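You operate a simulated robot arm through the tools that you are given. There is no shell and no other tool. Be economical: measure what you need, move in short steps, check, and stop when the job is done.

Carry out the task below with a simulated two-armed robot. There is one attempt and no reset: what you move stays moved.

## Task
Open the top drawer of the middle unit, put the blue boat in the top middle drawer space, then shut the drawer. Fetch the yellow-cap flask and stand it on the bench top beside the booth. Stack the small brown box labelled "liners" from the wall bench near the doors on top of the small brown box that says "rings". Take the white box with the earliest date from the top of the short bench and put it on the low shelf of the middle bay. Switch the white switch on the booth on. Take the clear flask from the bench top beside the dryer and leave it on the fourth shelf from the bottom of the corner bay. Take the white bottle from the bench top behind the furnace and leave it on top of the filter box there. The order is free. Set down upright: yellow-cap flask, clear flask, white bottle.

The check looks at the end state, three seconds after you hand in, the way a careful person would. Anything else that was tipped, shoved, dropped, spilled or broken makes it a failure. Lids that push on must go on centred and level and be pressed home; caps that screw on are set level and turned clockwise until they are tight.

## Robot
Two 6-joint arms with two-finger parallel grippers on one trunk, on a base that drives. Base frame: it is fixed to the floor where the robot stands at the start and does not move with it; the origin is under the middle of the robot, x ahead of it, y to its left, z up; the surface under the hand at the start is at about z = 0.8. Lengths are in m, angles in degrees, forces in N, time in s.
The left shoulder is at the start at [0.06, 0.187, 0.847], the right one opposite. With the tool pointing down near the work surface each hand reaches from about 0.18 to 0.6 m from the robot's upright axis, wherever it stands, measured 20 degrees to its own side. Places, roughly: bench top beside the booth [1, 0.9, 0.8]; blue boat (7x4x2 cm) [-3, 2, 0.9]; clear flask (8x8x10 cm) [0, 0.8, 0.8]; filter box [1.75, 0, 0.75]; fourth shelf of the corner bay [0.5, -3.7, 1.3]; low shelf of the middle bay [1.6, -2.9, 0.3]; small brown box [-0.25, 4, 1]; top drawer of the middle unit [0.6, 0.1, 0.6]; top middle drawer space [0.6, 0.2, 0.6]; white bottle [2, -0.75, 0.75]; white box [4, -0.75, 0.75]; white switch on the booth [0.9, 2.3, 0.6]; yellow-cap flask (15x7x25 cm) [-0.5, 4, 0.9]. Payload 1.57 kg a hand.
Tool frame (each hand has its own): the origin (TCP) lies between the finger pads and is the grasp point; the fingertips stand 0.03 m ahead of it; z points along the fingers, y is the line along which they close. The gripper opens to 0.11 m. The fingers are 0.024 m wide and 0.012 m thick; the gripper's body (0.048 by 0.112 m) begins 0.078 m behind the TCP.
Orientation is told as [roll, pitch, yaw] about the base's x, y, z axes, in that order, counted from this pose: with the fingers straight down and closing along the base's y, the tool's x points along the base's -x, its y along +y and its z along -z.

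## Interface
- The arms move only by the tool play_rows. It takes "left_moves", "right_moves" or both (then of equal length, played together; a hand with none holds still); each is a list of rows, each a list of 7 numbers: the shift along the tool's x, y, z in m, then the turn, a rotation vector about the tool's x, y, z in degrees, then the opening, from 0 (shut) to 1 (fully open). In form: [[dx, dy, dz, ax, ay, az, claw], ...]. A call has 1 to 20 rows; each row shifts and turns the commanded pose from where the row before left it, along the tool's axes as they then stand. A row lasts 0.2 s, in which the tool goes at most 0.05 m and 8.6 degrees; a call with a longer step from one row to the next is refused whole, and so is a gripper value outside its range. Where a pose cannot be reached the arm comes as near as it can. A force on the tool above 40 N (or 10 N above the force at the start of the call, whichever is more), or a blocked arm, ends the call early, and 0.2 s more pass. The fingers move at their own pace (about 0.153 m/s each) and stop on an object; they squeeze with about 43 N. The grip force told is the motor's: it shows also when the fingers shut on nothing. Time passes only in rows, and 0.2 s behind the last, so rows that do not move let the fingers close. It gives the time, the measured TCP pose, the force on the tool (base axes), the opening and the grip force at its end, in the units of the frame above (readings bear some noise), with the torque about the TCP (base axes, N m) and any sound that the robot's microphone picked up.
- Cameras (640 x 400 px; columns grow to the right, rows downward): "scene" is now at [0.0013, 0.0321, 1.3805]; the picture's right is [0.47, -0.88, 0.00], its down [-0.73, -0.39, -0.56] and it looks along [0.50, 0.27, -0.83] (base axes); focal length 238 px, centre (320, 200). "left" rides on the left gripper at [0.07, -0.016, -0.141] in its tool frame; the picture's right is [0.23, 0.97, 0.00], its down [-0.86, 0.20, -0.48] and it looks along [-0.47, 0.11, 0.88] (tool axes); focal length 222 px, centre (320, 200). "right" rides on the right gripper at [0.07, 0.016, -0.141] in its tool frame; the picture's right is [-0.23, 0.97, 0.00], its down [-0.86, -0.20, -0.48] and it looks along [-0.47, -0.11, 0.88] (tool axes); focal length 222 px, centre (320, 200).
- get_image(camera): a new picture of that camera. It takes no simulated time.
- lift_body(by): slides the trunk up (or, below 0, down) by that many m; the arms and the scene camera ride with it, the base frame stays. It gives what a move gives, with no picture.
- drive_base(legs): drives the robot by 1 to 6 legs, each [ahead, left, turn to the left] in m, m and degrees, along the robot's own axes; the way and the turn of a leg run together, so that a leg with both is an arc; at most 1.5 m and 180 degrees a leg. The arms and the cameras ride along, it lands a little off, and it stops where it bumps. It gives what a move gives.
- aim_head(pan, tilt): turns the head with the scene camera to pan (to the left, within 86 degrees either way) and tilt (down, from -29 to 69), counted from straight ahead of the robot. It gives what a move gives.
- probe_pixels(camera, pixels): there is no depth. For up to 12 entries [column, row, z] of the newest picture of that camera ("zoom" is the newest enlarged one), the place [x, y] in the base frame at which the ray of that pixel passes the height z, good to about 0.002 m. It takes no simulated time.
- inspect(camera, box): a new picture of the part [left, top, right, bottom] of that camera's present view, enlarged. It takes no simulated time.
- sign_off(): hands the job in; it is judged then, once.

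Go step by step. Measure first, check grasps and placings, and put right what went wrong. The budget is 145 turns and 190 pictures, counting those below and the enlarged ones. Unless the task says otherwise, let go and move clear before handing in.

The tools are called after ">>>" by a JSON object that holds its "fn" and its "kwargs". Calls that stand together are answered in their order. play_rows: Moves the arms, as the interface text tells. Its arguments: {"type":"object","properties":{"left_moves":{"type":"array","items":{"type":"array","items":{"type":"number"}}},"right_moves":{"type":"array","items":{"type":"array","items":{"type":"number"}}}},"required":[]} The other tools are called the same way: lift_body (by) slides the trunk up or down; drive_base (legs) drives the base; aim_head (pan, tilt) turns the head that bears the scene camera; get_image (camera) takes a picture; probe_pixels (camera, pixels) gives the place at which the rays of pixels pass given heights; inspect (camera, box) takes an enlarged picture of a part of a camera's view; sign_off () hands the job in.

At the start:

```text
time_s: 0.0
left_tool_pos: [0.2973, 0.3801, 1.0971]
left_tcp_rot: [0.0, 0.0, 0.0]
left_contact_force: [0.6, 0.0, 0.1]
left_ft_torque: [-0.04, -0.04, 0.02]
left_width: 0.1099
left_grasp_force: 0.1
right_tool_pos: [0.3425, 0.024, 1.0397]
right_tcp_rot: [0.0, 0.0, 0.1]
right_contact_force: [0.8, 0.1, 0.5]
right_ft_torque: [-0.02, -0.03, -0.02]
right_width: 0.11
right_grasp_force: 0.1
trunk travel left (down, up): [-0.475, 0.515]
robot x, y, heading: [-0.0018, 0.0009, 0.1]
head pan, tilt: [28.2, 55.8]
```

scene: 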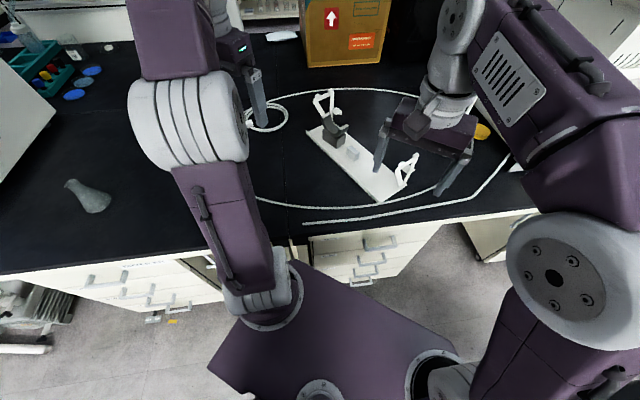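
right: 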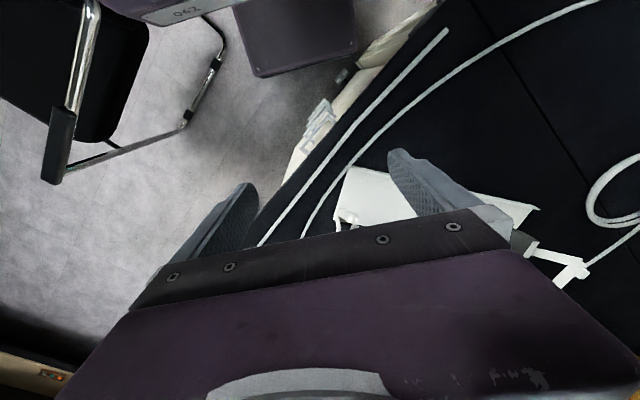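
left: 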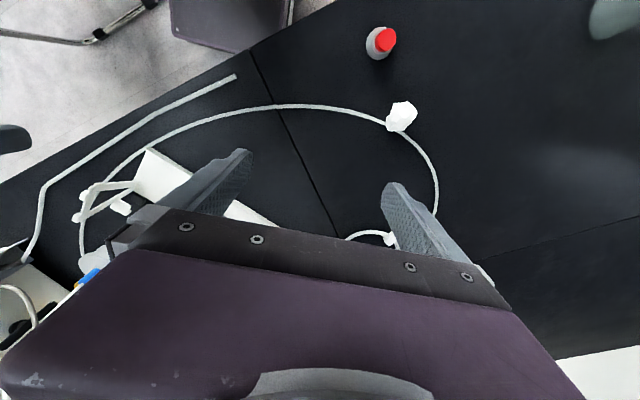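

The scene shows a black bench with a clear flask lying/standing near px (90,197) and drawers under the bench edge. I'll look around with the head first.

>>> {"fn": "aim_head", "kwargs": {"pan": 60, "tilt": 25}}

>>> {"fn": "get_image", "kwargs": {"camera": "scene"}}

>>> {"fn": "aim_head", "kwargs": {"pan": 0, "tilt": 25}}

>>> {"fn": "get_image", "kwargs": {"camera": "scene"}}

>>> {"fn": "aim_head", "kwargs": {"pan": -70, "tilt": 20}}

>>> {"fn": "get_image", "kwargs": {"camera": "scene"}}

```text
time_s: 1.0
left_tool_pos: [0.2955, 0.3814, 1.0969]
left_tcp_rot: [-0.1, 0.1, 0.0]
left_contact_force: [0.1, -0.2, -0.5]
left_ft_torque: [-0.01, -0.01, -0.01]
left_width: 0.11
left_grasp_force: 0.0
right_tool_pos: [0.3429, 0.0259, 1.0402]
right_tcp_rot: [0.1, 0.0, 0.1]
right_contact_force: [0.7, 0.0, 0.7]
right_ft_torque: [-0.01, 0.01, -0.03]
right_width: 0.1101
right_grasp_force: 0.2
trunk travel left (down, up): [-0.475, 0.515]
robot x, y, heading: [-0.0032, 0.0001, -0.0]
head pan, tilt: [60.0, 25.0]
```

```text
186 pictures are left
```

scene: 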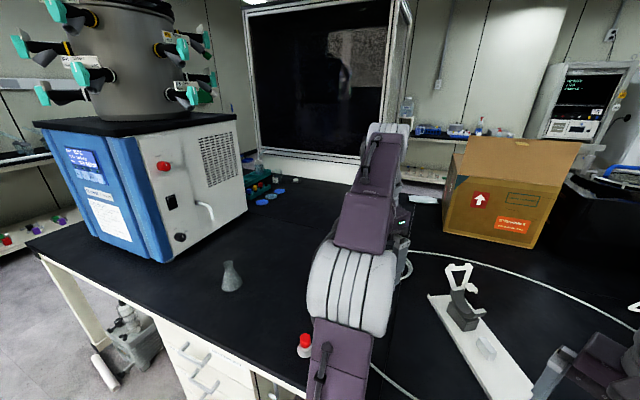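

```text
time_s: 2.3
left_tool_pos: [0.2938, 0.3806, 1.0978]
left_tcp_rot: [0.1, 0.0, 0.0]
left_contact_force: [-0.5, 0.4, -0.3]
left_ft_torque: [0.0, 0.0, -0.03]
left_width: 0.1099
left_grasp_force: 0.1
right_tool_pos: [0.3426, 0.0248, 1.0404]
right_tcp_rot: [0.0, 0.0, 0.0]
right_contact_force: [0.5, 0.5, -0.3]
right_ft_torque: [-0.02, 0.04, -0.01]
right_width: 0.1102
right_grasp_force: 0.2
trunk travel left (down, up): [-0.475, 0.515]
robot x, y, heading: [-0.0001, -0.0, -0.1]
head pan, tilt: [0.0, 25.0]
```

```text
185 pictures are left
```

scene: 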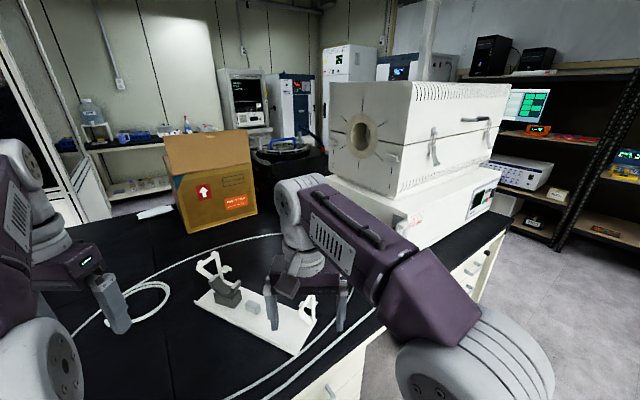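

```text
time_s: 3.7
left_tool_pos: [0.2953, 0.3804, 1.0978]
left_tcp_rot: [0.0, 0.1, 0.0]
left_contact_force: [0.4, 0.0, -0.4]
left_ft_torque: [0.01, 0.0, 0.03]
left_width: 0.1099
left_grasp_force: 0.0
right_tool_pos: [0.3425, 0.024, 1.0394]
right_tcp_rot: [0.1, 0.1, 0.0]
right_contact_force: [-1.1, -0.2, 0.5]
right_ft_torque: [0.01, -0.01, -0.01]
right_width: 0.1099
right_grasp_force: 0.0
trunk travel left (down, up): [-0.475, 0.515]
robot x, y, heading: [0.0006, 0.001, -0.3]
head pan, tilt: [-70.0, 20.0]
```

```text
184 pictures are left
```

scene: 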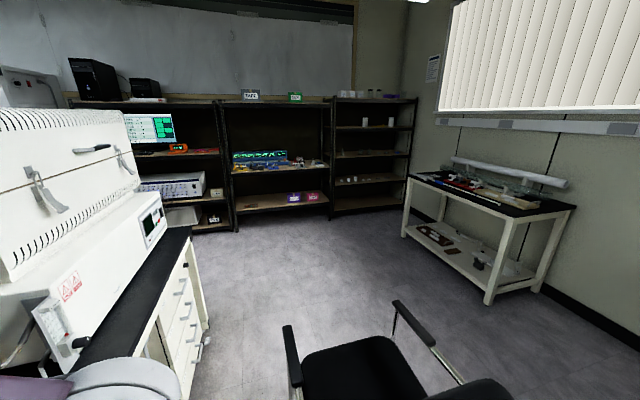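

I've seen the flask (230,275 in the first view) right of the dryer, the shelves bays on the right. Now look at the flask precisely and behind the robot.

>>> {"fn": "aim_head", "kwargs": {"pan": 65, "tilt": 50}}

>>> {"fn": "get_image", "kwargs": {"camera": "scene"}}

>>> {"fn": "probe_pixels", "kwargs": {"camera": "scene", "pixels": [[230, 180, 0.8]]}}

```text
time_s: 5.8
left_tool_pos: [0.296, 0.3801, 1.098]
left_tcp_rot: [0.0, 0.0, 0.1]
left_contact_force: [-0.2, -0.2, -0.1]
left_ft_torque: [-0.01, 0.01, 0.01]
left_width: 0.1099
left_grasp_force: 0.1
right_tool_pos: [0.3422, 0.0251, 1.0394]
right_tcp_rot: [0.0, 0.0, 0.1]
right_contact_force: [0.9, 0.1, -0.6]
right_ft_torque: [0.03, 0.0, 0.01]
right_width: 0.11
right_grasp_force: 0.0
trunk travel left (down, up): [-0.475, 0.515]
robot x, y, heading: [0.0016, -0.0007, 0.0]
head pan, tilt: [65.0, 50.0]
```

```text
183 pictures are left
```

scene: 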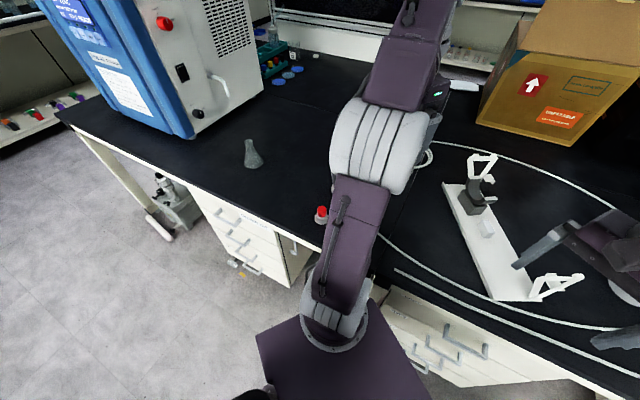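

```text
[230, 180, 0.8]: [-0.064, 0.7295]
```

Probe the flask base (253,165), neck, and bench edges/handles.

>>> {"fn": "probe_pixels", "kwargs": {"camera": "scene", "pixels": [[254, 163, 0.8], [249, 141, 0.9], [55, 110, 0.8], [200, 190, 0.8], [320, 222, 0.8], [376, 275, 0.8], [600, 375, 0.8], [450, 325, 0.7], [485, 350, 0.7], [415, 360, 0.7], [228, 215, 0.7], [320, 215, 0.8]]}}

>>> {"fn": "inspect", "kwargs": {"camera": "scene", "box": [160, 110, 340, 290]}}

>>> {"fn": "inspect", "kwargs": {"camera": "scene", "box": [360, 250, 600, 400]}}

```text
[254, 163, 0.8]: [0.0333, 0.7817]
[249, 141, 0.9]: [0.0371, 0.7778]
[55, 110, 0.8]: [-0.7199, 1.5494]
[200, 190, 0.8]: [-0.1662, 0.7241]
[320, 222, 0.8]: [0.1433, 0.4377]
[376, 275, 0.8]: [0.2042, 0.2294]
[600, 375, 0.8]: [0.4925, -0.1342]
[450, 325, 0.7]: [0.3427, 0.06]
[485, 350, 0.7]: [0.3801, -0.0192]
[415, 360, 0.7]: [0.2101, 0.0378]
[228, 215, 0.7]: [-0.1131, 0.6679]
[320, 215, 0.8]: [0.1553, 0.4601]
```

```text
2.22 times, centred on (250, 200) of scene
```

zoom: 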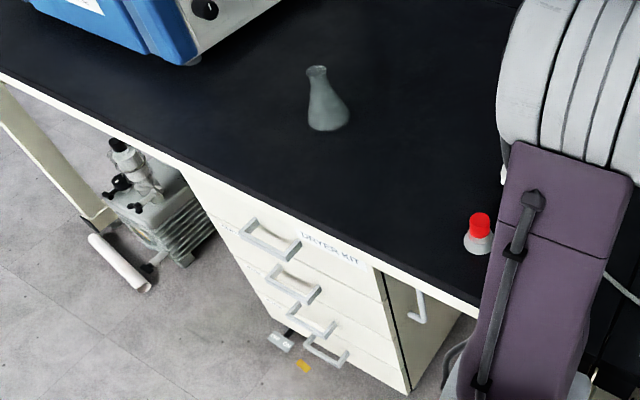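

```text
2.67 times, centred on (480, 325) of scene
```

zoom: 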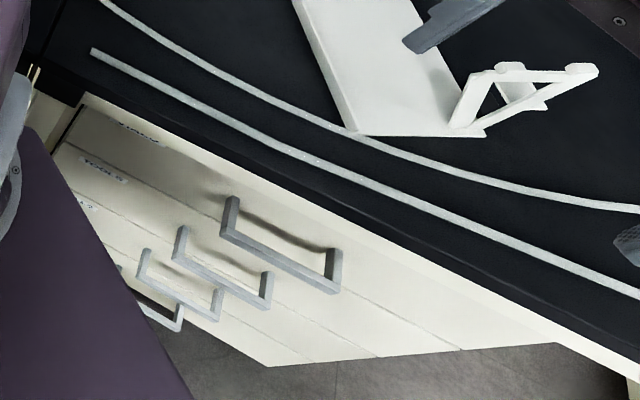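

The bench front runs diagonally (normal about 37° left of x), edge about 0.3 m from me. I'll square up to it by turning, then look again.

>>> {"fn": "drive_base", "kwargs": {"legs": [[0, 0, 37]]}}

>>> {"fn": "aim_head", "kwargs": {"pan": 50, "tilt": 45}}

>>> {"fn": "get_image", "kwargs": {"camera": "scene"}}

>>> {"fn": "aim_head", "kwargs": {"pan": 0, "tilt": 60}}

>>> {"fn": "get_image", "kwargs": {"camera": "scene"}}

```text
time_s: 8.0
left_tool_pos: [0.0029, 0.4821, 1.0978]
left_tcp_rot: [0.0, -0.1, 37.6]
left_contact_force: [-0.4, -0.6, -0.6]
left_ft_torque: [0.02, 0.0, 0.01]
left_width: 0.11
left_grasp_force: 0.1
right_tool_pos: [0.2566, 0.228, 1.0405]
right_tcp_rot: [0.1, 0.0, 37.5]
right_contact_force: [0.3, -0.5, 1.0]
right_ft_torque: [0.02, 0.0, -0.02]
right_width: 0.1101
right_grasp_force: 0.0
trunk travel left (down, up): [-0.475, 0.515]
robot x, y, heading: [0.0037, -0.0016, 37.4]
head pan, tilt: [65.0, 50.0]
```

```text
time_s: 8.8
left_tool_pos: [0.0035, 0.4824, 1.098]
left_tcp_rot: [0.0, 0.0, 37.4]
left_contact_force: [0.3, -0.2, 0.4]
left_ft_torque: [-0.02, 0.0, 0.01]
left_width: 0.1096
left_grasp_force: 0.0
right_tool_pos: [0.2575, 0.229, 1.0401]
right_tcp_rot: [-0.1, 0.0, 37.6]
right_contact_force: [0.7, 0.0, 0.0]
right_ft_torque: [-0.02, 0.01, 0.0]
right_width: 0.1099
right_grasp_force: 0.0
trunk travel left (down, up): [-0.475, 0.515]
robot x, y, heading: [0.0004, 0.0015, 37.3]
head pan, tilt: [50.0, 45.0]
```

```text
180 pictures are left
```

scene: 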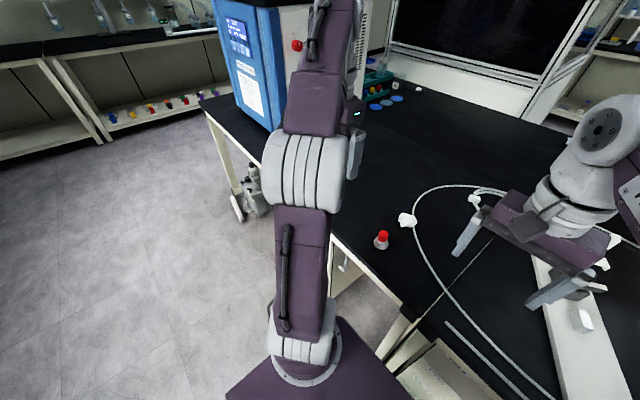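

```text
time_s: 10.0
left_tool_pos: [0.0037, 0.4829, 1.0977]
left_tcp_rot: [0.0, 0.0, 37.5]
left_contact_force: [-0.3, -0.3, -0.4]
left_ft_torque: [0.0, -0.03, 0.0]
left_width: 0.1101
left_grasp_force: 0.0
right_tool_pos: [0.2564, 0.228, 1.0392]
right_tcp_rot: [0.0, 0.0, 37.5]
right_contact_force: [0.0, 0.2, 1.1]
right_ft_torque: [-0.01, -0.02, 0.01]
right_width: 0.11
right_grasp_force: 0.1
trunk travel left (down, up): [-0.475, 0.515]
robot x, y, heading: [0.0024, -0.0004, 37.5]
head pan, tilt: [0.0, 60.0]
```

```text
179 pictures are left
```

scene: 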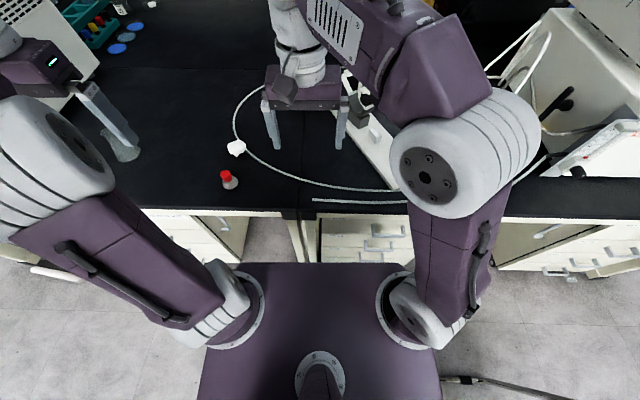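

The bench edge is now level in view (row ~212), and the middle unit is right ahead. Probe the bench edge, drawer handles and flask.

>>> {"fn": "probe_pixels", "kwargs": {"camera": "scene", "pixels": [[150, 209, 0.8], [600, 214, 0.8], [300, 214, 0.8], [360, 228, 0.7], [408, 228, 0.7], [135, 155, 0.8], [228, 183, 0.8], [323, 230, 0.7], [412, 225, 0.7], [90, 60, 0.85], [240, 156, 0.8]]}}

>>> {"fn": "inspect", "kwargs": {"camera": "scene", "box": [290, 190, 430, 280]}}

```text
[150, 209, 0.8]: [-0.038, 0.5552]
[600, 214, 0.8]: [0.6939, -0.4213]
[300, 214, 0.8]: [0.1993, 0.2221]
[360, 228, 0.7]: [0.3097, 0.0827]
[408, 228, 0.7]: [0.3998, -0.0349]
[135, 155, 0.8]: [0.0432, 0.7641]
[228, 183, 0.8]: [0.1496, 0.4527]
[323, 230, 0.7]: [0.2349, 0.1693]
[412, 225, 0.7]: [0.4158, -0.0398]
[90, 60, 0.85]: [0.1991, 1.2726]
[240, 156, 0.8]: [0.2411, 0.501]
```

```text
4.44 times, centred on (360, 235) of scene
```

zoom: 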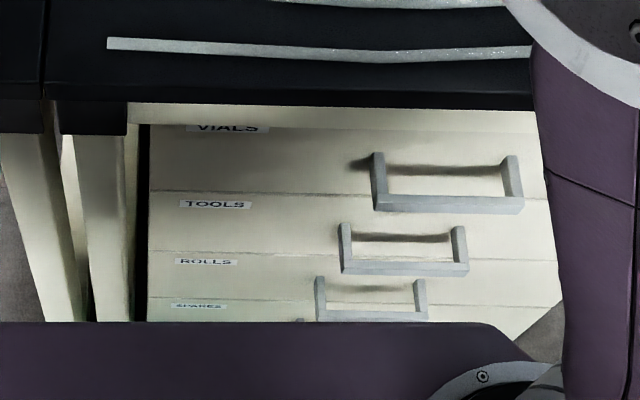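

Bench normal is at 36.9°, front edge at depth 0.303. I'll back off 0.3 m, slide left 0.4 m so the clear flask (depth 0.495, lateral 0.604) is ahead of the left hand.

>>> {"fn": "drive_base", "kwargs": {"legs": [[-0.3, 0, 0], [0, 0.4, -0.6]]}}

>>> {"fn": "play_rows", "kwargs": {"left_moves": [[0, 0, 0, 0, -8.5, 0, 1], [0, 0, 0, 0, -8.5, 0, 1], [0, 0, 0, 0, -8.5, 0, 1], [0, 0, 0, 0, -8.5, 0, 1], [0, 0, 0, 0, -8.5, 0, 1], [0, 0, 0, 0, -8.5, 0, 1], [0, 0, 0, 0, -8.5, 0, 1], [0, 0, 0, 0, -8.5, 0, 1], [0, 0, 0, 0, -8.5, 0, 1], [0, 0, 0, 0, -8.5, 0, 1], [0, 0, 0, 0, -5, 0, 1]]}}

>>> {"fn": "aim_head", "kwargs": {"pan": 15, "tilt": 40}}

>>> {"fn": "get_image", "kwargs": {"camera": "scene"}}

```text
time_s: 12.1
left_tool_pos: [-0.2324, 0.304, 1.0972]
left_tcp_rot: [0.0, 0.1, 37.5]
left_contact_force: [-0.7, -0.3, -0.1]
left_ft_torque: [0.0, 0.03, -0.01]
left_width: 0.1098
left_grasp_force: 0.0
right_tool_pos: [0.0221, 0.0494, 1.0397]
right_tcp_rot: [-0.1, -0.1, 37.6]
right_contact_force: [-1.1, 0.0, -0.2]
right_ft_torque: [0.02, -0.04, -0.03]
right_width: 0.1101
right_grasp_force: 0.0
trunk travel left (down, up): [-0.475, 0.515]
robot x, y, heading: [-0.2328, -0.1803, 37.6]
head pan, tilt: [0.0, 60.0]
stopped in leg 1: the robot was blocked; the commanded pose is now the measured one
```

```text
time_s: 14.5
left_tool_pos: [-0.2325, 0.3044, 1.0981]
left_tcp_rot: [172.9, -89.8, -135.2]
left_contact_force: [-1.1, -0.4, 0.3]
left_ft_torque: [0.0, 0.02, 0.01]
left_width: 0.11
left_grasp_force: 0.0
right_tool_pos: [0.0217, 0.0489, 1.0393]
right_tcp_rot: [-0.1, 0.1, 37.5]
right_contact_force: [0.5, 0.0, -1.5]
right_ft_torque: [-0.06, -0.01, -0.01]
right_width: 0.1101
right_grasp_force: 0.0
trunk travel left (down, up): [-0.475, 0.515]
robot x, y, heading: [-0.2369, -0.1792, 37.2]
head pan, tilt: [0.0, 60.0]
```

```text
time_s: 15.3
left_tool_pos: [-0.2323, 0.3025, 1.097]
left_tcp_rot: [-29.1, -89.9, 66.6]
left_contact_force: [0.8, -0.2, 0.4]
left_ft_torque: [0.0, -0.03, 0.0]
left_width: 0.11
left_grasp_force: 0.0
right_tool_pos: [0.0225, 0.0501, 1.0396]
right_tcp_rot: [-0.1, 0.0, 37.5]
right_contact_force: [-0.3, -0.7, -0.5]
right_ft_torque: [-0.01, 0.03, -0.01]
right_width: 0.11
right_grasp_force: 0.0
trunk travel left (down, up): [-0.475, 0.515]
robot x, y, heading: [-0.2298, -0.1797, 37.5]
head pan, tilt: [15.0, 40.0]
```

```text
177 pictures are left
```

scene: 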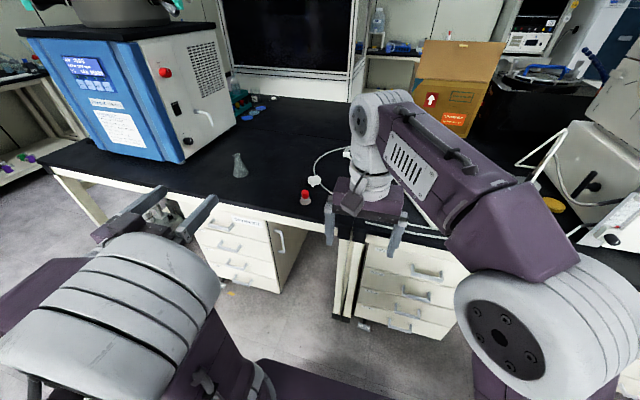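

Blocked just short of 0.3 m back, fine. The left hand now points forward; I'll slide left 0.222 m to line up with the flask (px 240,165) and lower the hand to z≈0.872.

>>> {"fn": "drive_base", "kwargs": {"legs": [[0.02, 0.222, -0.6]]}}

>>> {"fn": "play_rows", "kwargs": {"left_moves": [[0.045, 0, 0, 0, 0, 0, 1], [0.045, 0, 0, 0, 0, 0, 1], [0.045, 0, 0, 0, 0, 0, 1], [0.045, 0, 0, 0, 0, 0, 1], [0.045, 0, 0, 0, 0, 0, 1]]}}

>>> {"fn": "get_image", "kwargs": {"camera": "scene"}}

>>> {"fn": "get_image", "kwargs": {"camera": "left"}}

>>> {"fn": "probe_pixels", "kwargs": {"camera": "scene", "pixels": [[320, 200, 0.8]]}}

```text
time_s: 17.0
left_tool_pos: [-0.3433, 0.4894, 1.0966]
left_tcp_rot: [-49.8, -89.9, 86.7]
left_contact_force: [-0.1, 0.1, 0.0]
left_ft_torque: [0.03, -0.01, -0.01]
left_width: 0.1098
left_grasp_force: 0.0
right_tool_pos: [-0.0913, 0.2341, 1.0393]
right_tcp_rot: [-0.1, 0.1, 36.9]
right_contact_force: [-0.4, 0.0, -0.9]
right_ft_torque: [0.0, 0.01, 0.03]
right_width: 0.1102
right_grasp_force: 0.0
trunk travel left (down, up): [-0.475, 0.515]
robot x, y, heading: [-0.3522, 0.0092, 36.8]
head pan, tilt: [15.0, 40.0]
```

```text
time_s: 18.2
left_tool_pos: [-0.3749, 0.5285, 0.9263]
left_tcp_rot: [-45.9, -89.7, 82.5]
left_contact_force: [0.5, 0.4, 0.1]
left_ft_torque: [-0.05, 0.02, -0.07]
left_width: 0.1099
left_grasp_force: 0.0
left hand out of reach, approached as far as the arm can: row 2, 3, 4, 5
right_tool_pos: [-0.0922, 0.2341, 1.0401]
right_tcp_rot: [-0.1, 0.1, 36.9]
right_contact_force: [0.1, 0.7, 0.3]
right_ft_torque: [-0.06, -0.02, -0.01]
right_width: 0.1102
right_grasp_force: 0.0
trunk travel left (down, up): [-0.475, 0.515]
robot x, y, heading: [-0.3541, 0.0068, 37.1]
head pan, tilt: [15.0, 40.0]
```

```text
176 pictures are left
```

scene: 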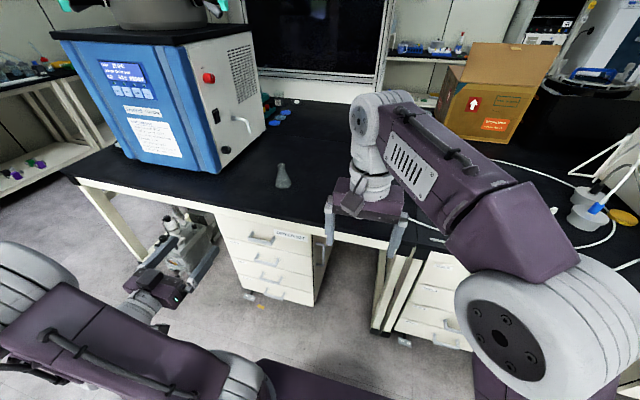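

```text
175 pictures are left
```

left: 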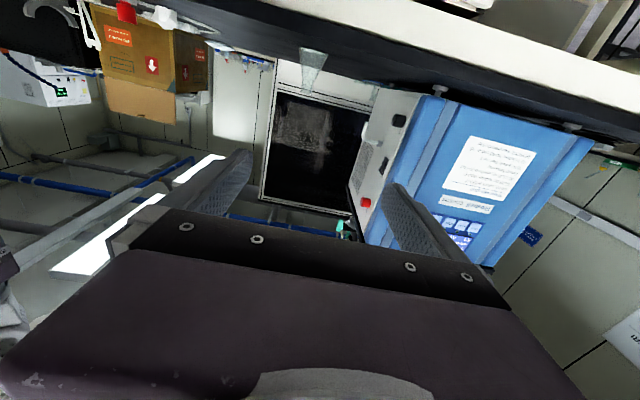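

```text
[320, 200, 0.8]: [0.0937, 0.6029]
```

The hand was too close to the body to fold that low (left camera upside down, flask seen at px 310,70). I'll extend it forward 0.2 m and re-read.

>>> {"fn": "play_rows", "kwargs": {"left_moves": [[0, 0, 0.05, 0, 0, 0, 1], [0, 0, 0.05, 0, 0, 0, 1], [0, 0, 0.05, 0, 0, 0, 1], [0, 0, 0.05, 0, 0, 0, 1], [0, 0, 0, 0, 0, 0, 1]]}}

>>> {"fn": "get_image", "kwargs": {"camera": "left"}}

>>> {"fn": "get_image", "kwargs": {"camera": "scene"}}

>>> {"fn": "probe_pixels", "kwargs": {"camera": "scene", "pixels": [[283, 184, 0.8], [280, 166, 0.89], [225, 173, 0.8], [180, 165, 0.8]]}}

```text
time_s: 19.4
left_tool_pos: [-0.216, 0.6502, 0.9276]
left_tcp_rot: [-145.6, -90.0, -177.5]
left_contact_force: [-0.9, 0.4, -0.1]
left_ft_torque: [0.0, 0.02, -0.04]
left_width: 0.1099
left_grasp_force: 0.0
right_tool_pos: [-0.0918, 0.2329, 1.0395]
right_tcp_rot: [0.0, -0.1, 36.9]
right_contact_force: [0.5, -0.2, 0.6]
right_ft_torque: [0.0, 0.02, -0.01]
right_width: 0.1098
right_grasp_force: 0.1
trunk travel left (down, up): [-0.475, 0.515]
robot x, y, heading: [-0.3481, 0.0065, 36.8]
head pan, tilt: [15.0, 40.0]
```

```text
174 pictures are left
```

left: 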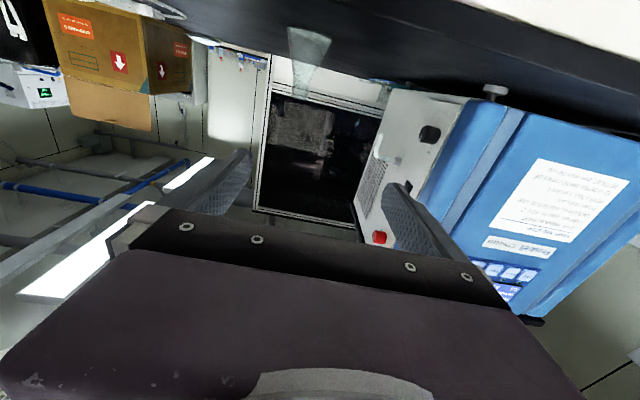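

```text
173 pictures are left
```

scene: 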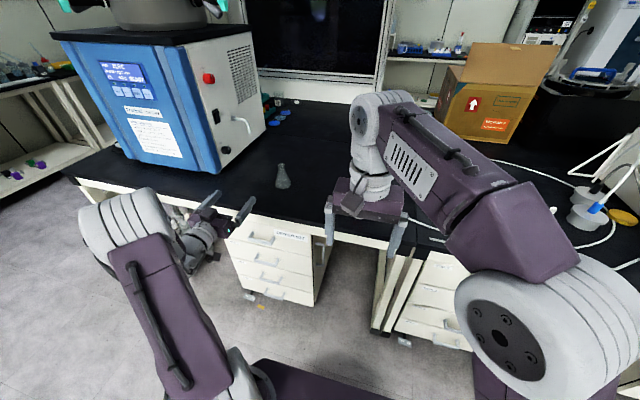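

```text
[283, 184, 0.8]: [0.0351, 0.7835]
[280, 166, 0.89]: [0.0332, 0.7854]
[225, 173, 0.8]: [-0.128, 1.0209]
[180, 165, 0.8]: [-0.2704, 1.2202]
```

TCP is at depth 0.217, lateral 0.650, z 0.928; flask at depth ~0.497, lateral 0.606. Move hand right and down, then drive ahead 0.2.

>>> {"fn": "play_rows", "kwargs": {"left_moves": [[0.03, -0.022, 0, 0, 0, 0, 1], [0.025, -0.022, 0, 0, 0, 0, 1], [0, 0, 0, 0, 0, 0, 1]]}}

>>> {"fn": "drive_base", "kwargs": {"legs": [[0.18, 0, 0]]}}

>>> {"fn": "get_image", "kwargs": {"camera": "left"}}

>>> {"fn": "get_image", "kwargs": {"camera": "scene"}}

>>> {"fn": "probe_pixels", "kwargs": {"camera": "scene", "pixels": [[320, 200, 0.8]]}}

```text
time_s: 20.2
left_tool_pos: [-0.1931, 0.6333, 0.8905]
left_tcp_rot: [-56.2, -89.6, 93.0]
left_contact_force: [-0.3, -0.3, -0.6]
left_ft_torque: [0.0, 0.04, -0.02]
left_width: 0.1101
left_grasp_force: 0.1
left hand out of reach, approached as far as the arm can: row 2
right_tool_pos: [-0.0921, 0.2335, 1.0392]
right_tcp_rot: [0.1, 0.0, 37.0]
right_contact_force: [0.3, 0.1, -0.1]
right_ft_torque: [0.02, 0.0, 0.01]
right_width: 0.1098
right_grasp_force: 0.1
trunk travel left (down, up): [-0.475, 0.515]
robot x, y, heading: [-0.3479, 0.01, 36.7]
head pan, tilt: [15.0, 40.0]
```

```text
time_s: 21.7
left_tool_pos: [-0.0483, 0.7413, 0.8896]
left_tcp_rot: [-47.9, -89.6, 84.6]
left_contact_force: [0.6, 0.1, -0.2]
left_ft_torque: [-0.02, 0.03, -0.02]
left_width: 0.11
left_grasp_force: 0.0
right_tool_pos: [0.0521, 0.3417, 1.0391]
right_tcp_rot: [0.0, 0.1, 36.9]
right_contact_force: [0.5, 0.4, 0.6]
right_ft_torque: [-0.02, 0.0, -0.03]
right_width: 0.1098
right_grasp_force: 0.0
trunk travel left (down, up): [-0.475, 0.515]
robot x, y, heading: [-0.2099, 0.1133, 36.9]
head pan, tilt: [15.0, 40.0]
```

```text
172 pictures are left
```

left: 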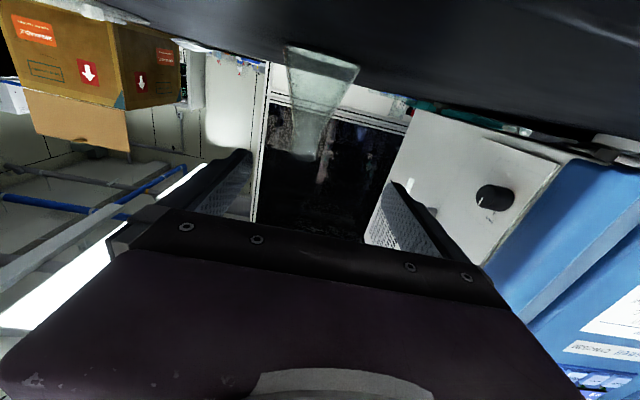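

```text
171 pictures are left
```

scene: 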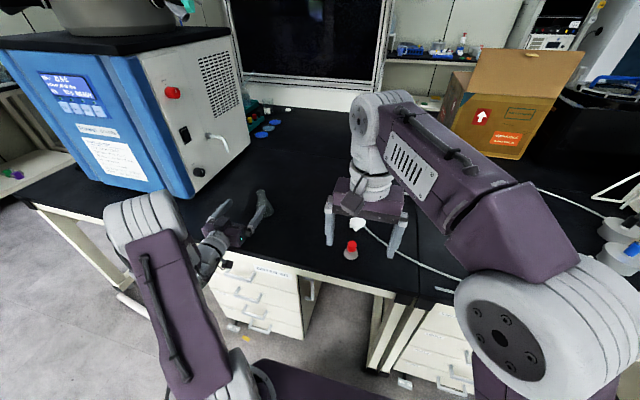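

```text
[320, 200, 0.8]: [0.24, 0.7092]
```

The flask is between the fingers in the left view (px 320,95), slightly to one side. TCP depth 0.406, lateral 0.622: go right 0.015, down 0.013, forward 0.09, then close.

>>> {"fn": "play_rows", "kwargs": {"left_moves": [[0.013, -0.015, 0, 0, 0, 0, 1], [0, 0, 0.03, 0, 0, 0, 1], [0, 0, 0.03, 0, 0, 0, 1], [0, 0, 0.03, 0, 0, 0, 1], [0, 0, 0, 0, 0, 0, 1]]}}

>>> {"fn": "get_image", "kwargs": {"camera": "left"}}

>>> {"fn": "inspect", "kwargs": {"camera": "scene", "box": [180, 150, 340, 270]}}

```text
time_s: 22.5
left_tool_pos: [-0.0026, 0.7714, 0.886]
left_tcp_rot: [-45.4, -89.3, 82.1]
left_contact_force: [-15.6, -16.2, 22.0]
left_ft_torque: [-3.63, 4.07, -0.02]
left_width: 0.11
left_grasp_force: 0.0
left hand out of reach, approached as far as the arm can: row 1
right_tool_pos: [0.0513, 0.34, 1.0398]
right_tcp_rot: [-0.1, 0.0, 36.9]
right_contact_force: [1.1, 1.2, -0.5]
right_ft_torque: [-0.01, 0.02, -0.01]
right_width: 0.11
right_grasp_force: 0.1
trunk travel left (down, up): [-0.475, 0.515]
robot x, y, heading: [-0.207, 0.1142, 36.9]
head pan, tilt: [15.0, 40.0]
stopped in row 3 (left hand): the force on the tool passed its limit at 64 N (the readings are from after the stop); the commanded pose is now the measured one
```

```text
170 pictures are left
```

left: 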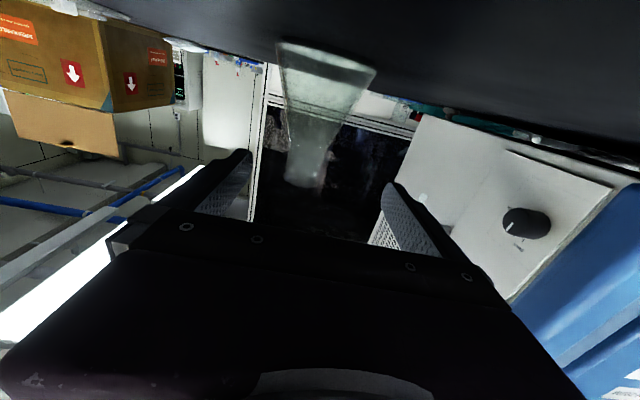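

```text
3.33 times, centred on (260, 210) of scene
```

zoom: 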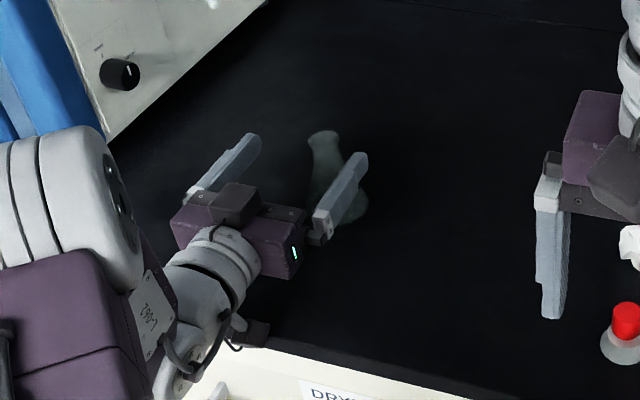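

The force came from the camera/wrist side hitting the bench edge (64 N, upward). I'll lift, back off, and pitch the hand to 45° down so the wrist stays above the bench.

>>> {"fn": "play_rows", "kwargs": {"left_moves": [[-0.02, 0, -0.03, 0, 0, 0, 1], [-0.02, 0, -0.04, 0, 0, 0, 1], [0, 0, 0, 0, 8.5, 0, 1], [0, 0, 0, 0, 8.5, 0, 1], [0, 0, 0, 0, 8.5, 0, 1], [0, 0, 0, 0, 8.5, 0, 1], [0, 0, 0, 0, 8.5, 0, 1], [0, 0, 0, 0, 2.5, 0, 1], [0, 0, 0, 0, 0, 0, 1]]}}

>>> {"fn": "get_image", "kwargs": {"camera": "left"}}

>>> {"fn": "inspect", "kwargs": {"camera": "scene", "box": [180, 150, 340, 270]}}

```text
time_s: 24.5
left_tool_pos: [-0.0581, 0.7304, 0.9274]
left_tcp_rot: [-0.6, -44.4, 37.2]
left_contact_force: [-0.3, -0.7, -0.3]
left_ft_torque: [0.0, 0.0, 0.01]
left_width: 0.1098
left_grasp_force: 0.0
right_tool_pos: [0.0517, 0.3417, 1.0398]
right_tcp_rot: [-0.1, 0.1, 36.9]
right_contact_force: [-0.9, -0.8, -0.1]
right_ft_torque: [0.0, -0.02, -0.01]
right_width: 0.1099
right_grasp_force: 0.0
trunk travel left (down, up): [-0.475, 0.515]
robot x, y, heading: [-0.2089, 0.1141, 36.9]
head pan, tilt: [15.0, 40.0]
```

```text
168 pictures are left
```

left: 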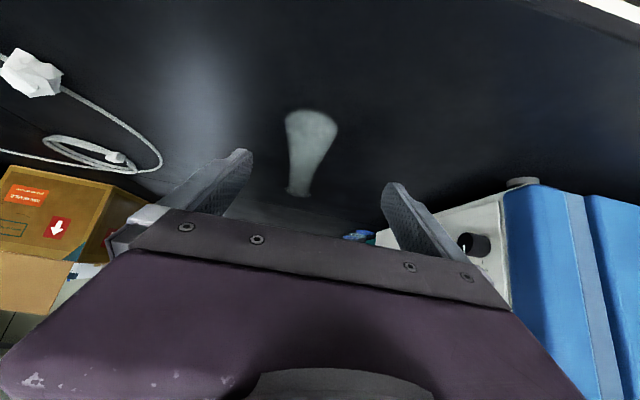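

```text
3.33 times, centred on (260, 210) of scene
```

zoom: 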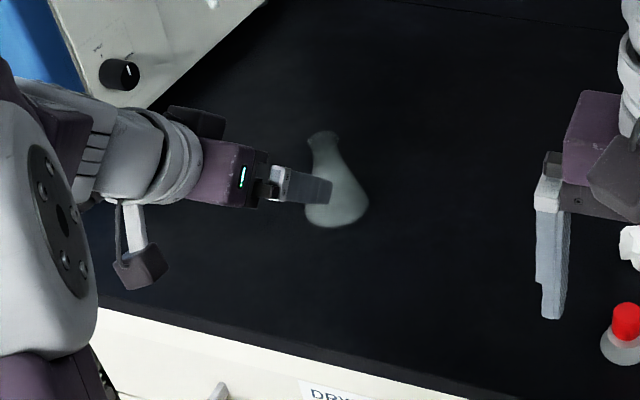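

The camera bracket (zoom 140,250) was the culprit. Now at 45°, TCP depth 0.392, lateral 0.619, z 0.927; move to depth 0.498, lateral 0.607, z 0.88 and close.

>>> {"fn": "play_rows", "kwargs": {"left_moves": [[-0.042, -0.012, 0, 0, 0, 0, 1], [0, 0, 0.036, 0, 0, 0, 1], [0, 0, 0.036, 0, 0, 0, 1], [0, 0, 0.036, 0, 0, 0, 1], [0, 0, 0, 0, 0, 0, 1]]}}

>>> {"fn": "get_image", "kwargs": {"camera": "left"}}

>>> {"fn": "inspect", "kwargs": {"camera": "scene", "box": [180, 150, 340, 270]}}

```text
time_s: 25.7
left_tool_pos: [0.0348, 0.7842, 0.8786]
left_tcp_rot: [-0.5, -44.5, 37.3]
left_contact_force: [0.9, -0.2, 1.1]
left_ft_torque: [0.01, -0.03, -0.02]
left_width: 0.11
left_grasp_force: 0.0
right_tool_pos: [0.0514, 0.3417, 1.0404]
right_tcp_rot: [-0.1, 0.1, 36.9]
right_contact_force: [0.5, -0.2, 0.3]
right_ft_torque: [0.01, -0.01, 0.0]
right_width: 0.1101
right_grasp_force: 0.1
trunk travel left (down, up): [-0.475, 0.515]
robot x, y, heading: [-0.2074, 0.1181, 37.1]
head pan, tilt: [15.0, 40.0]
```

```text
166 pictures are left
```

left: 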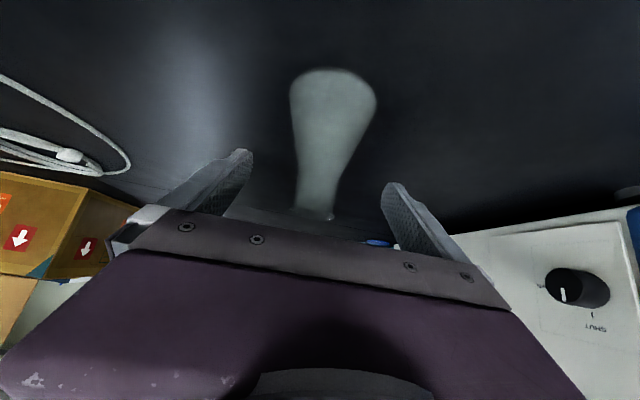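

```text
3.33 times, centred on (260, 210) of scene
```

zoom: 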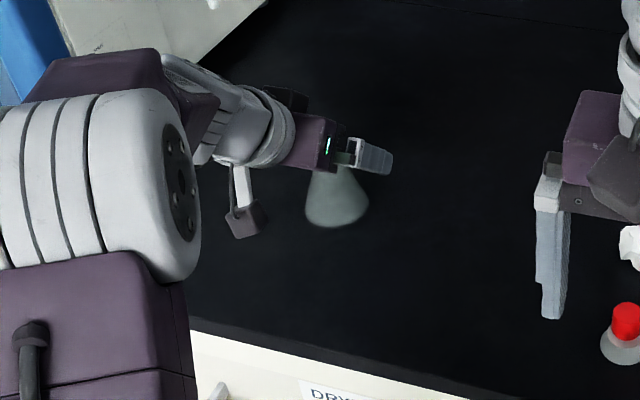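

Neck (px 316) is centred between the fingers. Close and lift.

>>> {"fn": "play_rows", "kwargs": {"left_moves": [[0, 0, 0, 0, 0, 0, 0], [0, 0, 0, 0, 0, 0, 0], [0, 0, 0, 0, 0, 0, 0], [-0.014, 0, -0.014, 0, 0, 0, 0], [-0.028, 0, -0.028, 0, 0, 0, 0], [-0.028, 0, -0.028, 0, 0, 0, 0], [0, 0, 0, 0, 0, 0, 0]]}}

>>> {"fn": "get_image", "kwargs": {"camera": "left"}}

>>> {"fn": "get_image", "kwargs": {"camera": "scene"}}

```text
time_s: 27.3
left_tool_pos: [0.0341, 0.7855, 0.9779]
left_tcp_rot: [-0.6, -44.5, 37.4]
left_contact_force: [1.2, -0.5, 0.5]
left_ft_torque: [-0.02, 0.01, -0.03]
left_width: 0.0305
left_grasp_force: 40.4
right_tool_pos: [0.0514, 0.3416, 1.0396]
right_tcp_rot: [0.0, -0.1, 36.9]
right_contact_force: [-0.9, -1.0, 0.1]
right_ft_torque: [0.02, -0.01, 0.02]
right_width: 0.1103
right_grasp_force: 0.1
trunk travel left (down, up): [-0.475, 0.515]
robot x, y, heading: [-0.2069, 0.1142, 36.7]
head pan, tilt: [15.0, 40.0]
```

```text
164 pictures are left
```

left: 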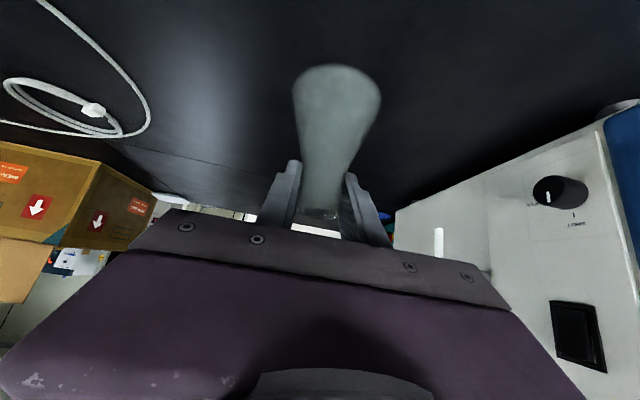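

```text
163 pictures are left
```

scene: 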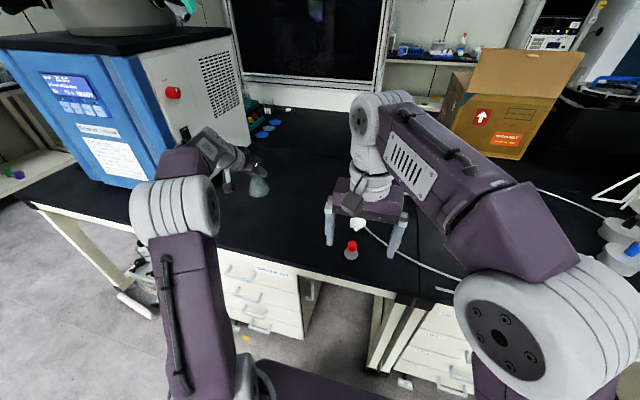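

Flask held (width 0.0305). Before driving away I'll back up slightly and look right/behind for the chair.

>>> {"fn": "drive_base", "kwargs": {"legs": [[-0.2, 0, 0]]}}

>>> {"fn": "aim_head", "kwargs": {"pan": -86, "tilt": 40}}

>>> {"fn": "get_image", "kwargs": {"camera": "scene"}}

>>> {"fn": "aim_head", "kwargs": {"pan": 86, "tilt": 20}}

>>> {"fn": "get_image", "kwargs": {"camera": "scene"}}

```text
time_s: 28.9
left_tool_pos: [-0.1245, 0.6668, 0.9785]
left_tcp_rot: [-0.8, -44.6, 37.3]
left_contact_force: [-0.2, -0.6, -1.1]
left_ft_torque: [0.0, -0.03, -0.03]
left_width: 0.0305
left_grasp_force: 40.5
right_tool_pos: [-0.1071, 0.2209, 1.0391]
right_tcp_rot: [-0.1, -0.1, 36.9]
right_contact_force: [0.6, -0.7, 0.6]
right_ft_torque: [0.03, -0.01, 0.02]
right_width: 0.1099
right_grasp_force: 0.0
trunk travel left (down, up): [-0.475, 0.515]
robot x, y, heading: [-0.3702, -0.0043, 36.8]
head pan, tilt: [15.0, 40.0]
```

```text
time_s: 30.7
left_tool_pos: [-0.1251, 0.6658, 0.9777]
left_tcp_rot: [-0.7, -44.5, 37.3]
left_contact_force: [0.2, -0.3, -0.5]
left_ft_torque: [0.03, 0.02, -0.02]
left_width: 0.0304
left_grasp_force: 39.0
right_tool_pos: [-0.1073, 0.2224, 1.0397]
right_tcp_rot: [-0.1, -0.1, 36.9]
right_contact_force: [-0.1, 0.1, 0.2]
right_ft_torque: [-0.03, 0.0, -0.01]
right_width: 0.1097
right_grasp_force: 0.0
trunk travel left (down, up): [-0.475, 0.515]
robot x, y, heading: [-0.3667, -0.003, 37.0]
head pan, tilt: [-85.9, 40.0]
```

```text
162 pictures are left
```

scene: 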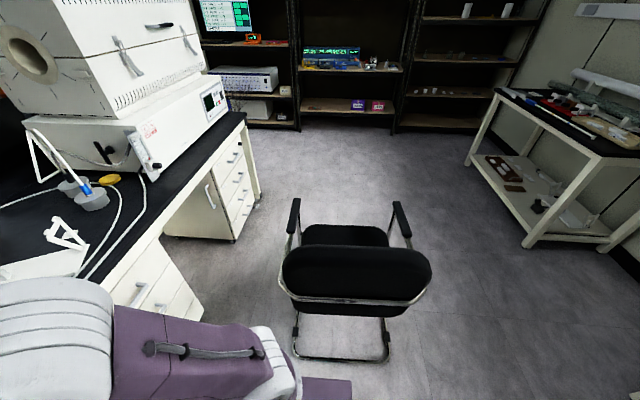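

```text
time_s: 33.3
left_tool_pos: [-0.1259, 0.6658, 0.9772]
left_tcp_rot: [-0.7, -44.4, 37.3]
left_contact_force: [-0.1, 0.2, -0.4]
left_ft_torque: [-0.03, -0.02, 0.03]
left_width: 0.0305
left_grasp_force: 39.4
right_tool_pos: [-0.1068, 0.2216, 1.0388]
right_tcp_rot: [0.0, 0.0, 36.9]
right_contact_force: [0.0, -0.1, -0.4]
right_ft_torque: [-0.01, 0.0, -0.01]
right_width: 0.1101
right_grasp_force: 0.1
trunk travel left (down, up): [-0.475, 0.515]
robot x, y, heading: [-0.3678, -0.0057, 37.0]
head pan, tilt: [85.9, 20.0]
```

```text
161 pictures are left
```

scene: 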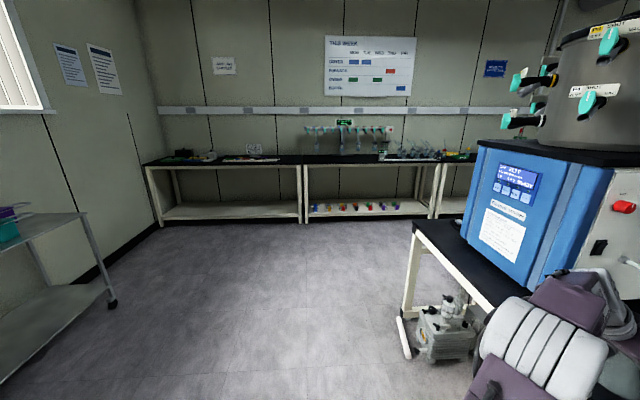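

The chair stands at about d −0.15…−0.62, l −0.2…−0.85 and the window bench edge at d≈−1.55; a corridor between centred at d≈−1.08. I'll tuck the left hand, back up, turn right 90° and drive toward the bays in stages.

>>> {"fn": "play_rows", "kwargs": {"left_moves": [[-0.03, -0.03, 0, 0, 0, 0, 0], [-0.03, -0.03, 0, 0, 0, 0, 0], [-0.03, -0.03, 0, 0, 0, 0, 0], [0, -0.03, 0, 0, 0, 0, 0], [0, -0.03, 0, 0, 0, 0, 0]]}}

>>> {"fn": "drive_base", "kwargs": {"legs": [[-0.79, 0.08, 0], [0, 0, -90]]}}

>>> {"fn": "aim_head", "kwargs": {"pan": 0, "tilt": 30}}

>>> {"fn": "get_image", "kwargs": {"camera": "scene"}}

>>> {"fn": "probe_pixels", "kwargs": {"camera": "scene", "pixels": [[320, 300, 0.0]]}}

```text
time_s: 34.5
left_tool_pos: [0.0166, 0.5834, 1.042]
left_tcp_rot: [-0.7, -44.4, 37.3]
left_contact_force: [-0.3, -0.3, -0.4]
left_ft_torque: [0.03, 0.02, 0.0]
left_width: 0.0304
left_grasp_force: 39.8
right_tool_pos: [-0.1055, 0.2222, 1.0397]
right_tcp_rot: [0.0, 0.0, 36.9]
right_contact_force: [0.0, -0.6, -0.7]
right_ft_torque: [0.02, 0.04, 0.01]
right_width: 0.11
right_grasp_force: 0.1
trunk travel left (down, up): [-0.475, 0.515]
robot x, y, heading: [-0.3673, -0.0015, 37.1]
head pan, tilt: [85.9, 20.0]
```

```text
time_s: 42.6
left_tool_pos: [-0.4641, -0.7999, 1.0426]
left_tcp_rot: [-0.7, -44.6, -52.8]
left_contact_force: [0.1, 0.4, -0.5]
left_ft_torque: [0.02, 0.0, -0.02]
left_width: 0.0304
left_grasp_force: 39.8
right_tool_pos: [-0.8251, -0.6753, 1.0399]
right_tcp_rot: [0.0, 0.0, -53.2]
right_contact_force: [-0.3, -0.5, 0.7]
right_ft_torque: [-0.02, 0.03, 0.01]
right_width: 0.1102
right_grasp_force: 0.1
trunk travel left (down, up): [-0.475, 0.515]
robot x, y, heading: [-1.0466, -0.4144, -53.0]
head pan, tilt: [85.9, 20.0]
```

```text
time_s: 44.2
left_tool_pos: [-0.4627, -0.7994, 1.0421]
left_tcp_rot: [-0.7, -44.6, -52.8]
left_contact_force: [0.2, 0.7, -0.6]
left_ft_torque: [-0.03, 0.02, 0.01]
left_width: 0.0306
left_grasp_force: 40.3
right_tool_pos: [-0.8245, -0.6754, 1.0389]
right_tcp_rot: [0.0, 0.0, -53.2]
right_contact_force: [1.1, -0.2, -0.7]
right_ft_torque: [0.03, -0.01, 0.0]
right_width: 0.1101
right_grasp_force: 0.0
trunk travel left (down, up): [-0.475, 0.515]
robot x, y, heading: [-1.0519, -0.4169, -53.3]
head pan, tilt: [0.0, 30.0]
```

```text
160 pictures are left
```

scene: 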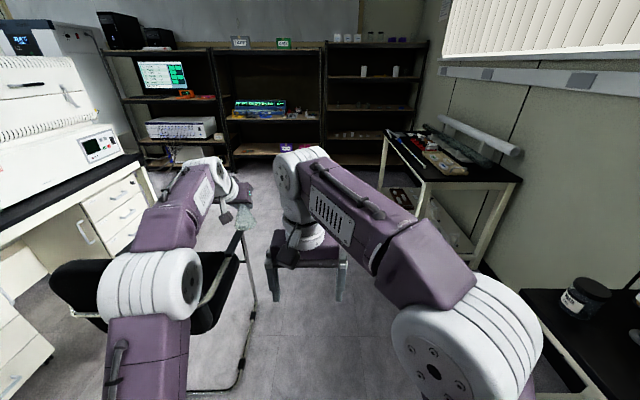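

```text
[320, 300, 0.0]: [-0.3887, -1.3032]
```

Check clearances: chair legs (245,385), (268,300), right tables (480,270), (530,310), shelf front.

>>> {"fn": "probe_pixels", "kwargs": {"camera": "scene", "pixels": [[240, 385, 0.0], [252, 300, 0.0], [243, 232, 0.65], [420, 181, 0.85], [525, 180, 0.85], [470, 265, 0], [522, 295, 0.85], [610, 395, 0.85], [380, 195, 0.0], [325, 195, 0.0], [236, 170, 0.05], [425, 42, 1.63]]}}

>>> {"fn": "inspect", "kwargs": {"camera": "scene", "box": [200, 10, 460, 200]}}

```text
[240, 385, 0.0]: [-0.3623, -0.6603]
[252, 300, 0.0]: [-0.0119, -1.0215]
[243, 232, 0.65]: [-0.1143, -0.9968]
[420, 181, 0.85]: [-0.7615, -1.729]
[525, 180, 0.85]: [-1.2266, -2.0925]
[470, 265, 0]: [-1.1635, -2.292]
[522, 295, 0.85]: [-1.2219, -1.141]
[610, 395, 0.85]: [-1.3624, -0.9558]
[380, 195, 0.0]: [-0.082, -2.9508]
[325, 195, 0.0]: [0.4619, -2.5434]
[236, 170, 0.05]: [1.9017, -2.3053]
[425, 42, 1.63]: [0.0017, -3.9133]
```

```text
2.11 times, centred on (330, 105) of scene
```

zoom: 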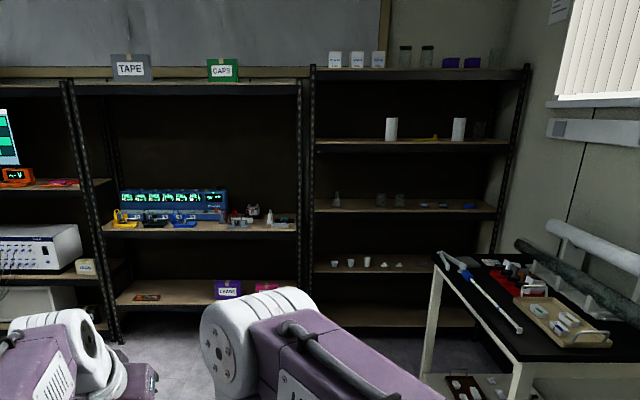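

Corridor is d −0.69…−1.65; the target is the fourth shelf (with the two white cylinders, zoom 391,130 / 457,130). I'll raise the trunk, shift right a bit and drive on.

>>> {"fn": "lift_body", "kwargs": {"by": 0.3}}

>>> {"fn": "drive_base", "kwargs": {"legs": [[0.1, -0.06, 0.2], [1.4, 0, 0], [0.75, 0, 0]]}}

>>> {"fn": "aim_head", "kwargs": {"pan": -25, "tilt": 20}}

>>> {"fn": "get_image", "kwargs": {"camera": "scene"}}

>>> {"fn": "aim_head", "kwargs": {"pan": 15, "tilt": 35}}

>>> {"fn": "get_image", "kwargs": {"camera": "scene"}}

```text
time_s: 47.2
left_tool_pos: [-0.4625, -0.7995, 1.3409]
left_tcp_rot: [-0.6, -44.5, -52.8]
left_contact_force: [-0.5, 2.0, -0.1]
left_ft_torque: [0.0, 0.0, -0.02]
left_width: 0.0305
left_grasp_force: 39.4
right_tool_pos: [-0.8244, -0.6766, 1.3399]
right_tcp_rot: [-0.2, 0.1, -53.2]
right_contact_force: [-0.8, 0.5, 0.2]
right_ft_torque: [0.0, -0.04, -0.04]
right_width: 0.1098
right_grasp_force: 0.1
trunk travel left (down, up): [-0.775, 0.215]
robot x, y, heading: [-1.052, -0.4174, -53.3]
head pan, tilt: [0.0, 30.0]
```

```text
time_s: 58.6
left_tool_pos: [0.8381, -2.6398, 1.3428]
left_tcp_rot: [-0.7, -44.4, -53.0]
left_contact_force: [-0.5, 0.3, 0.1]
left_ft_torque: [-0.01, -0.01, -0.01]
left_width: 0.0304
left_grasp_force: 39.5
right_tool_pos: [0.4765, -2.5139, 1.3388]
right_tcp_rot: [0.0, 0.0, -53.4]
right_contact_force: [-0.8, 0.1, -0.8]
right_ft_torque: [-0.01, 0.01, 0.01]
right_width: 0.11
right_grasp_force: 0.1
trunk travel left (down, up): [-0.775, 0.215]
robot x, y, heading: [0.2531, -2.2528, -53.4]
head pan, tilt: [0.0, 30.0]
```

```text
time_s: 59.5
left_tool_pos: [0.8385, -2.6398, 1.3426]
left_tcp_rot: [-0.7, -44.4, -53.1]
left_contact_force: [0.9, -0.5, -0.2]
left_ft_torque: [0.0, -0.02, -0.01]
left_width: 0.0305
left_grasp_force: 38.6
right_tool_pos: [0.4769, -2.515, 1.339]
right_tcp_rot: [-0.1, 0.0, -53.4]
right_contact_force: [-0.9, 0.2, -0.2]
right_ft_torque: [0.0, 0.0, -0.03]
right_width: 0.1101
right_grasp_force: 0.0
trunk travel left (down, up): [-0.775, 0.215]
robot x, y, heading: [0.2529, -2.2556, -53.4]
head pan, tilt: [-25.0, 20.0]
```

```text
158 pictures are left
```

scene: 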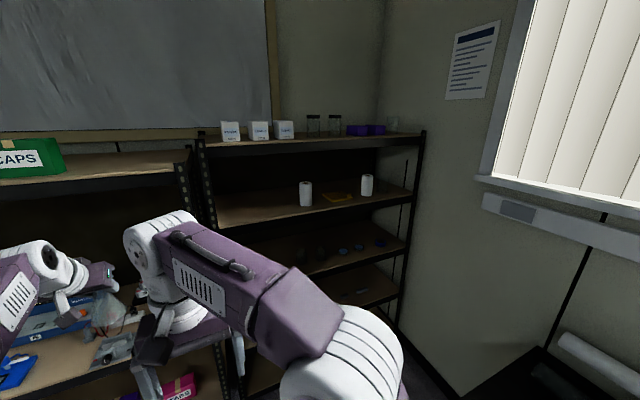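

```text
time_s: 60.6
left_tool_pos: [0.8389, -2.6395, 1.3414]
left_tcp_rot: [-0.7, -44.5, -53.0]
left_contact_force: [-0.3, -0.3, -1.8]
left_ft_torque: [-0.04, 0.04, -0.03]
left_width: 0.0305
left_grasp_force: 39.6
right_tool_pos: [0.4772, -2.5145, 1.3405]
right_tcp_rot: [0.0, 0.0, -53.3]
right_contact_force: [0.2, -0.5, 0.3]
right_ft_torque: [0.02, -0.02, 0.01]
right_width: 0.1101
right_grasp_force: 0.1
trunk travel left (down, up): [-0.775, 0.215]
robot x, y, heading: [0.256, -2.2576, -53.4]
head pan, tilt: [15.0, 35.0]
```

```text
157 pictures are left
```

scene: 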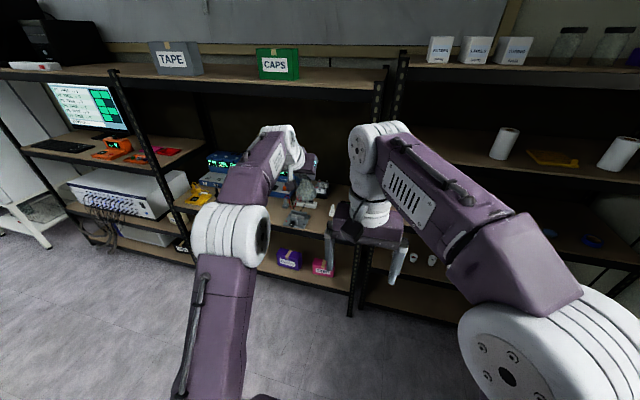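

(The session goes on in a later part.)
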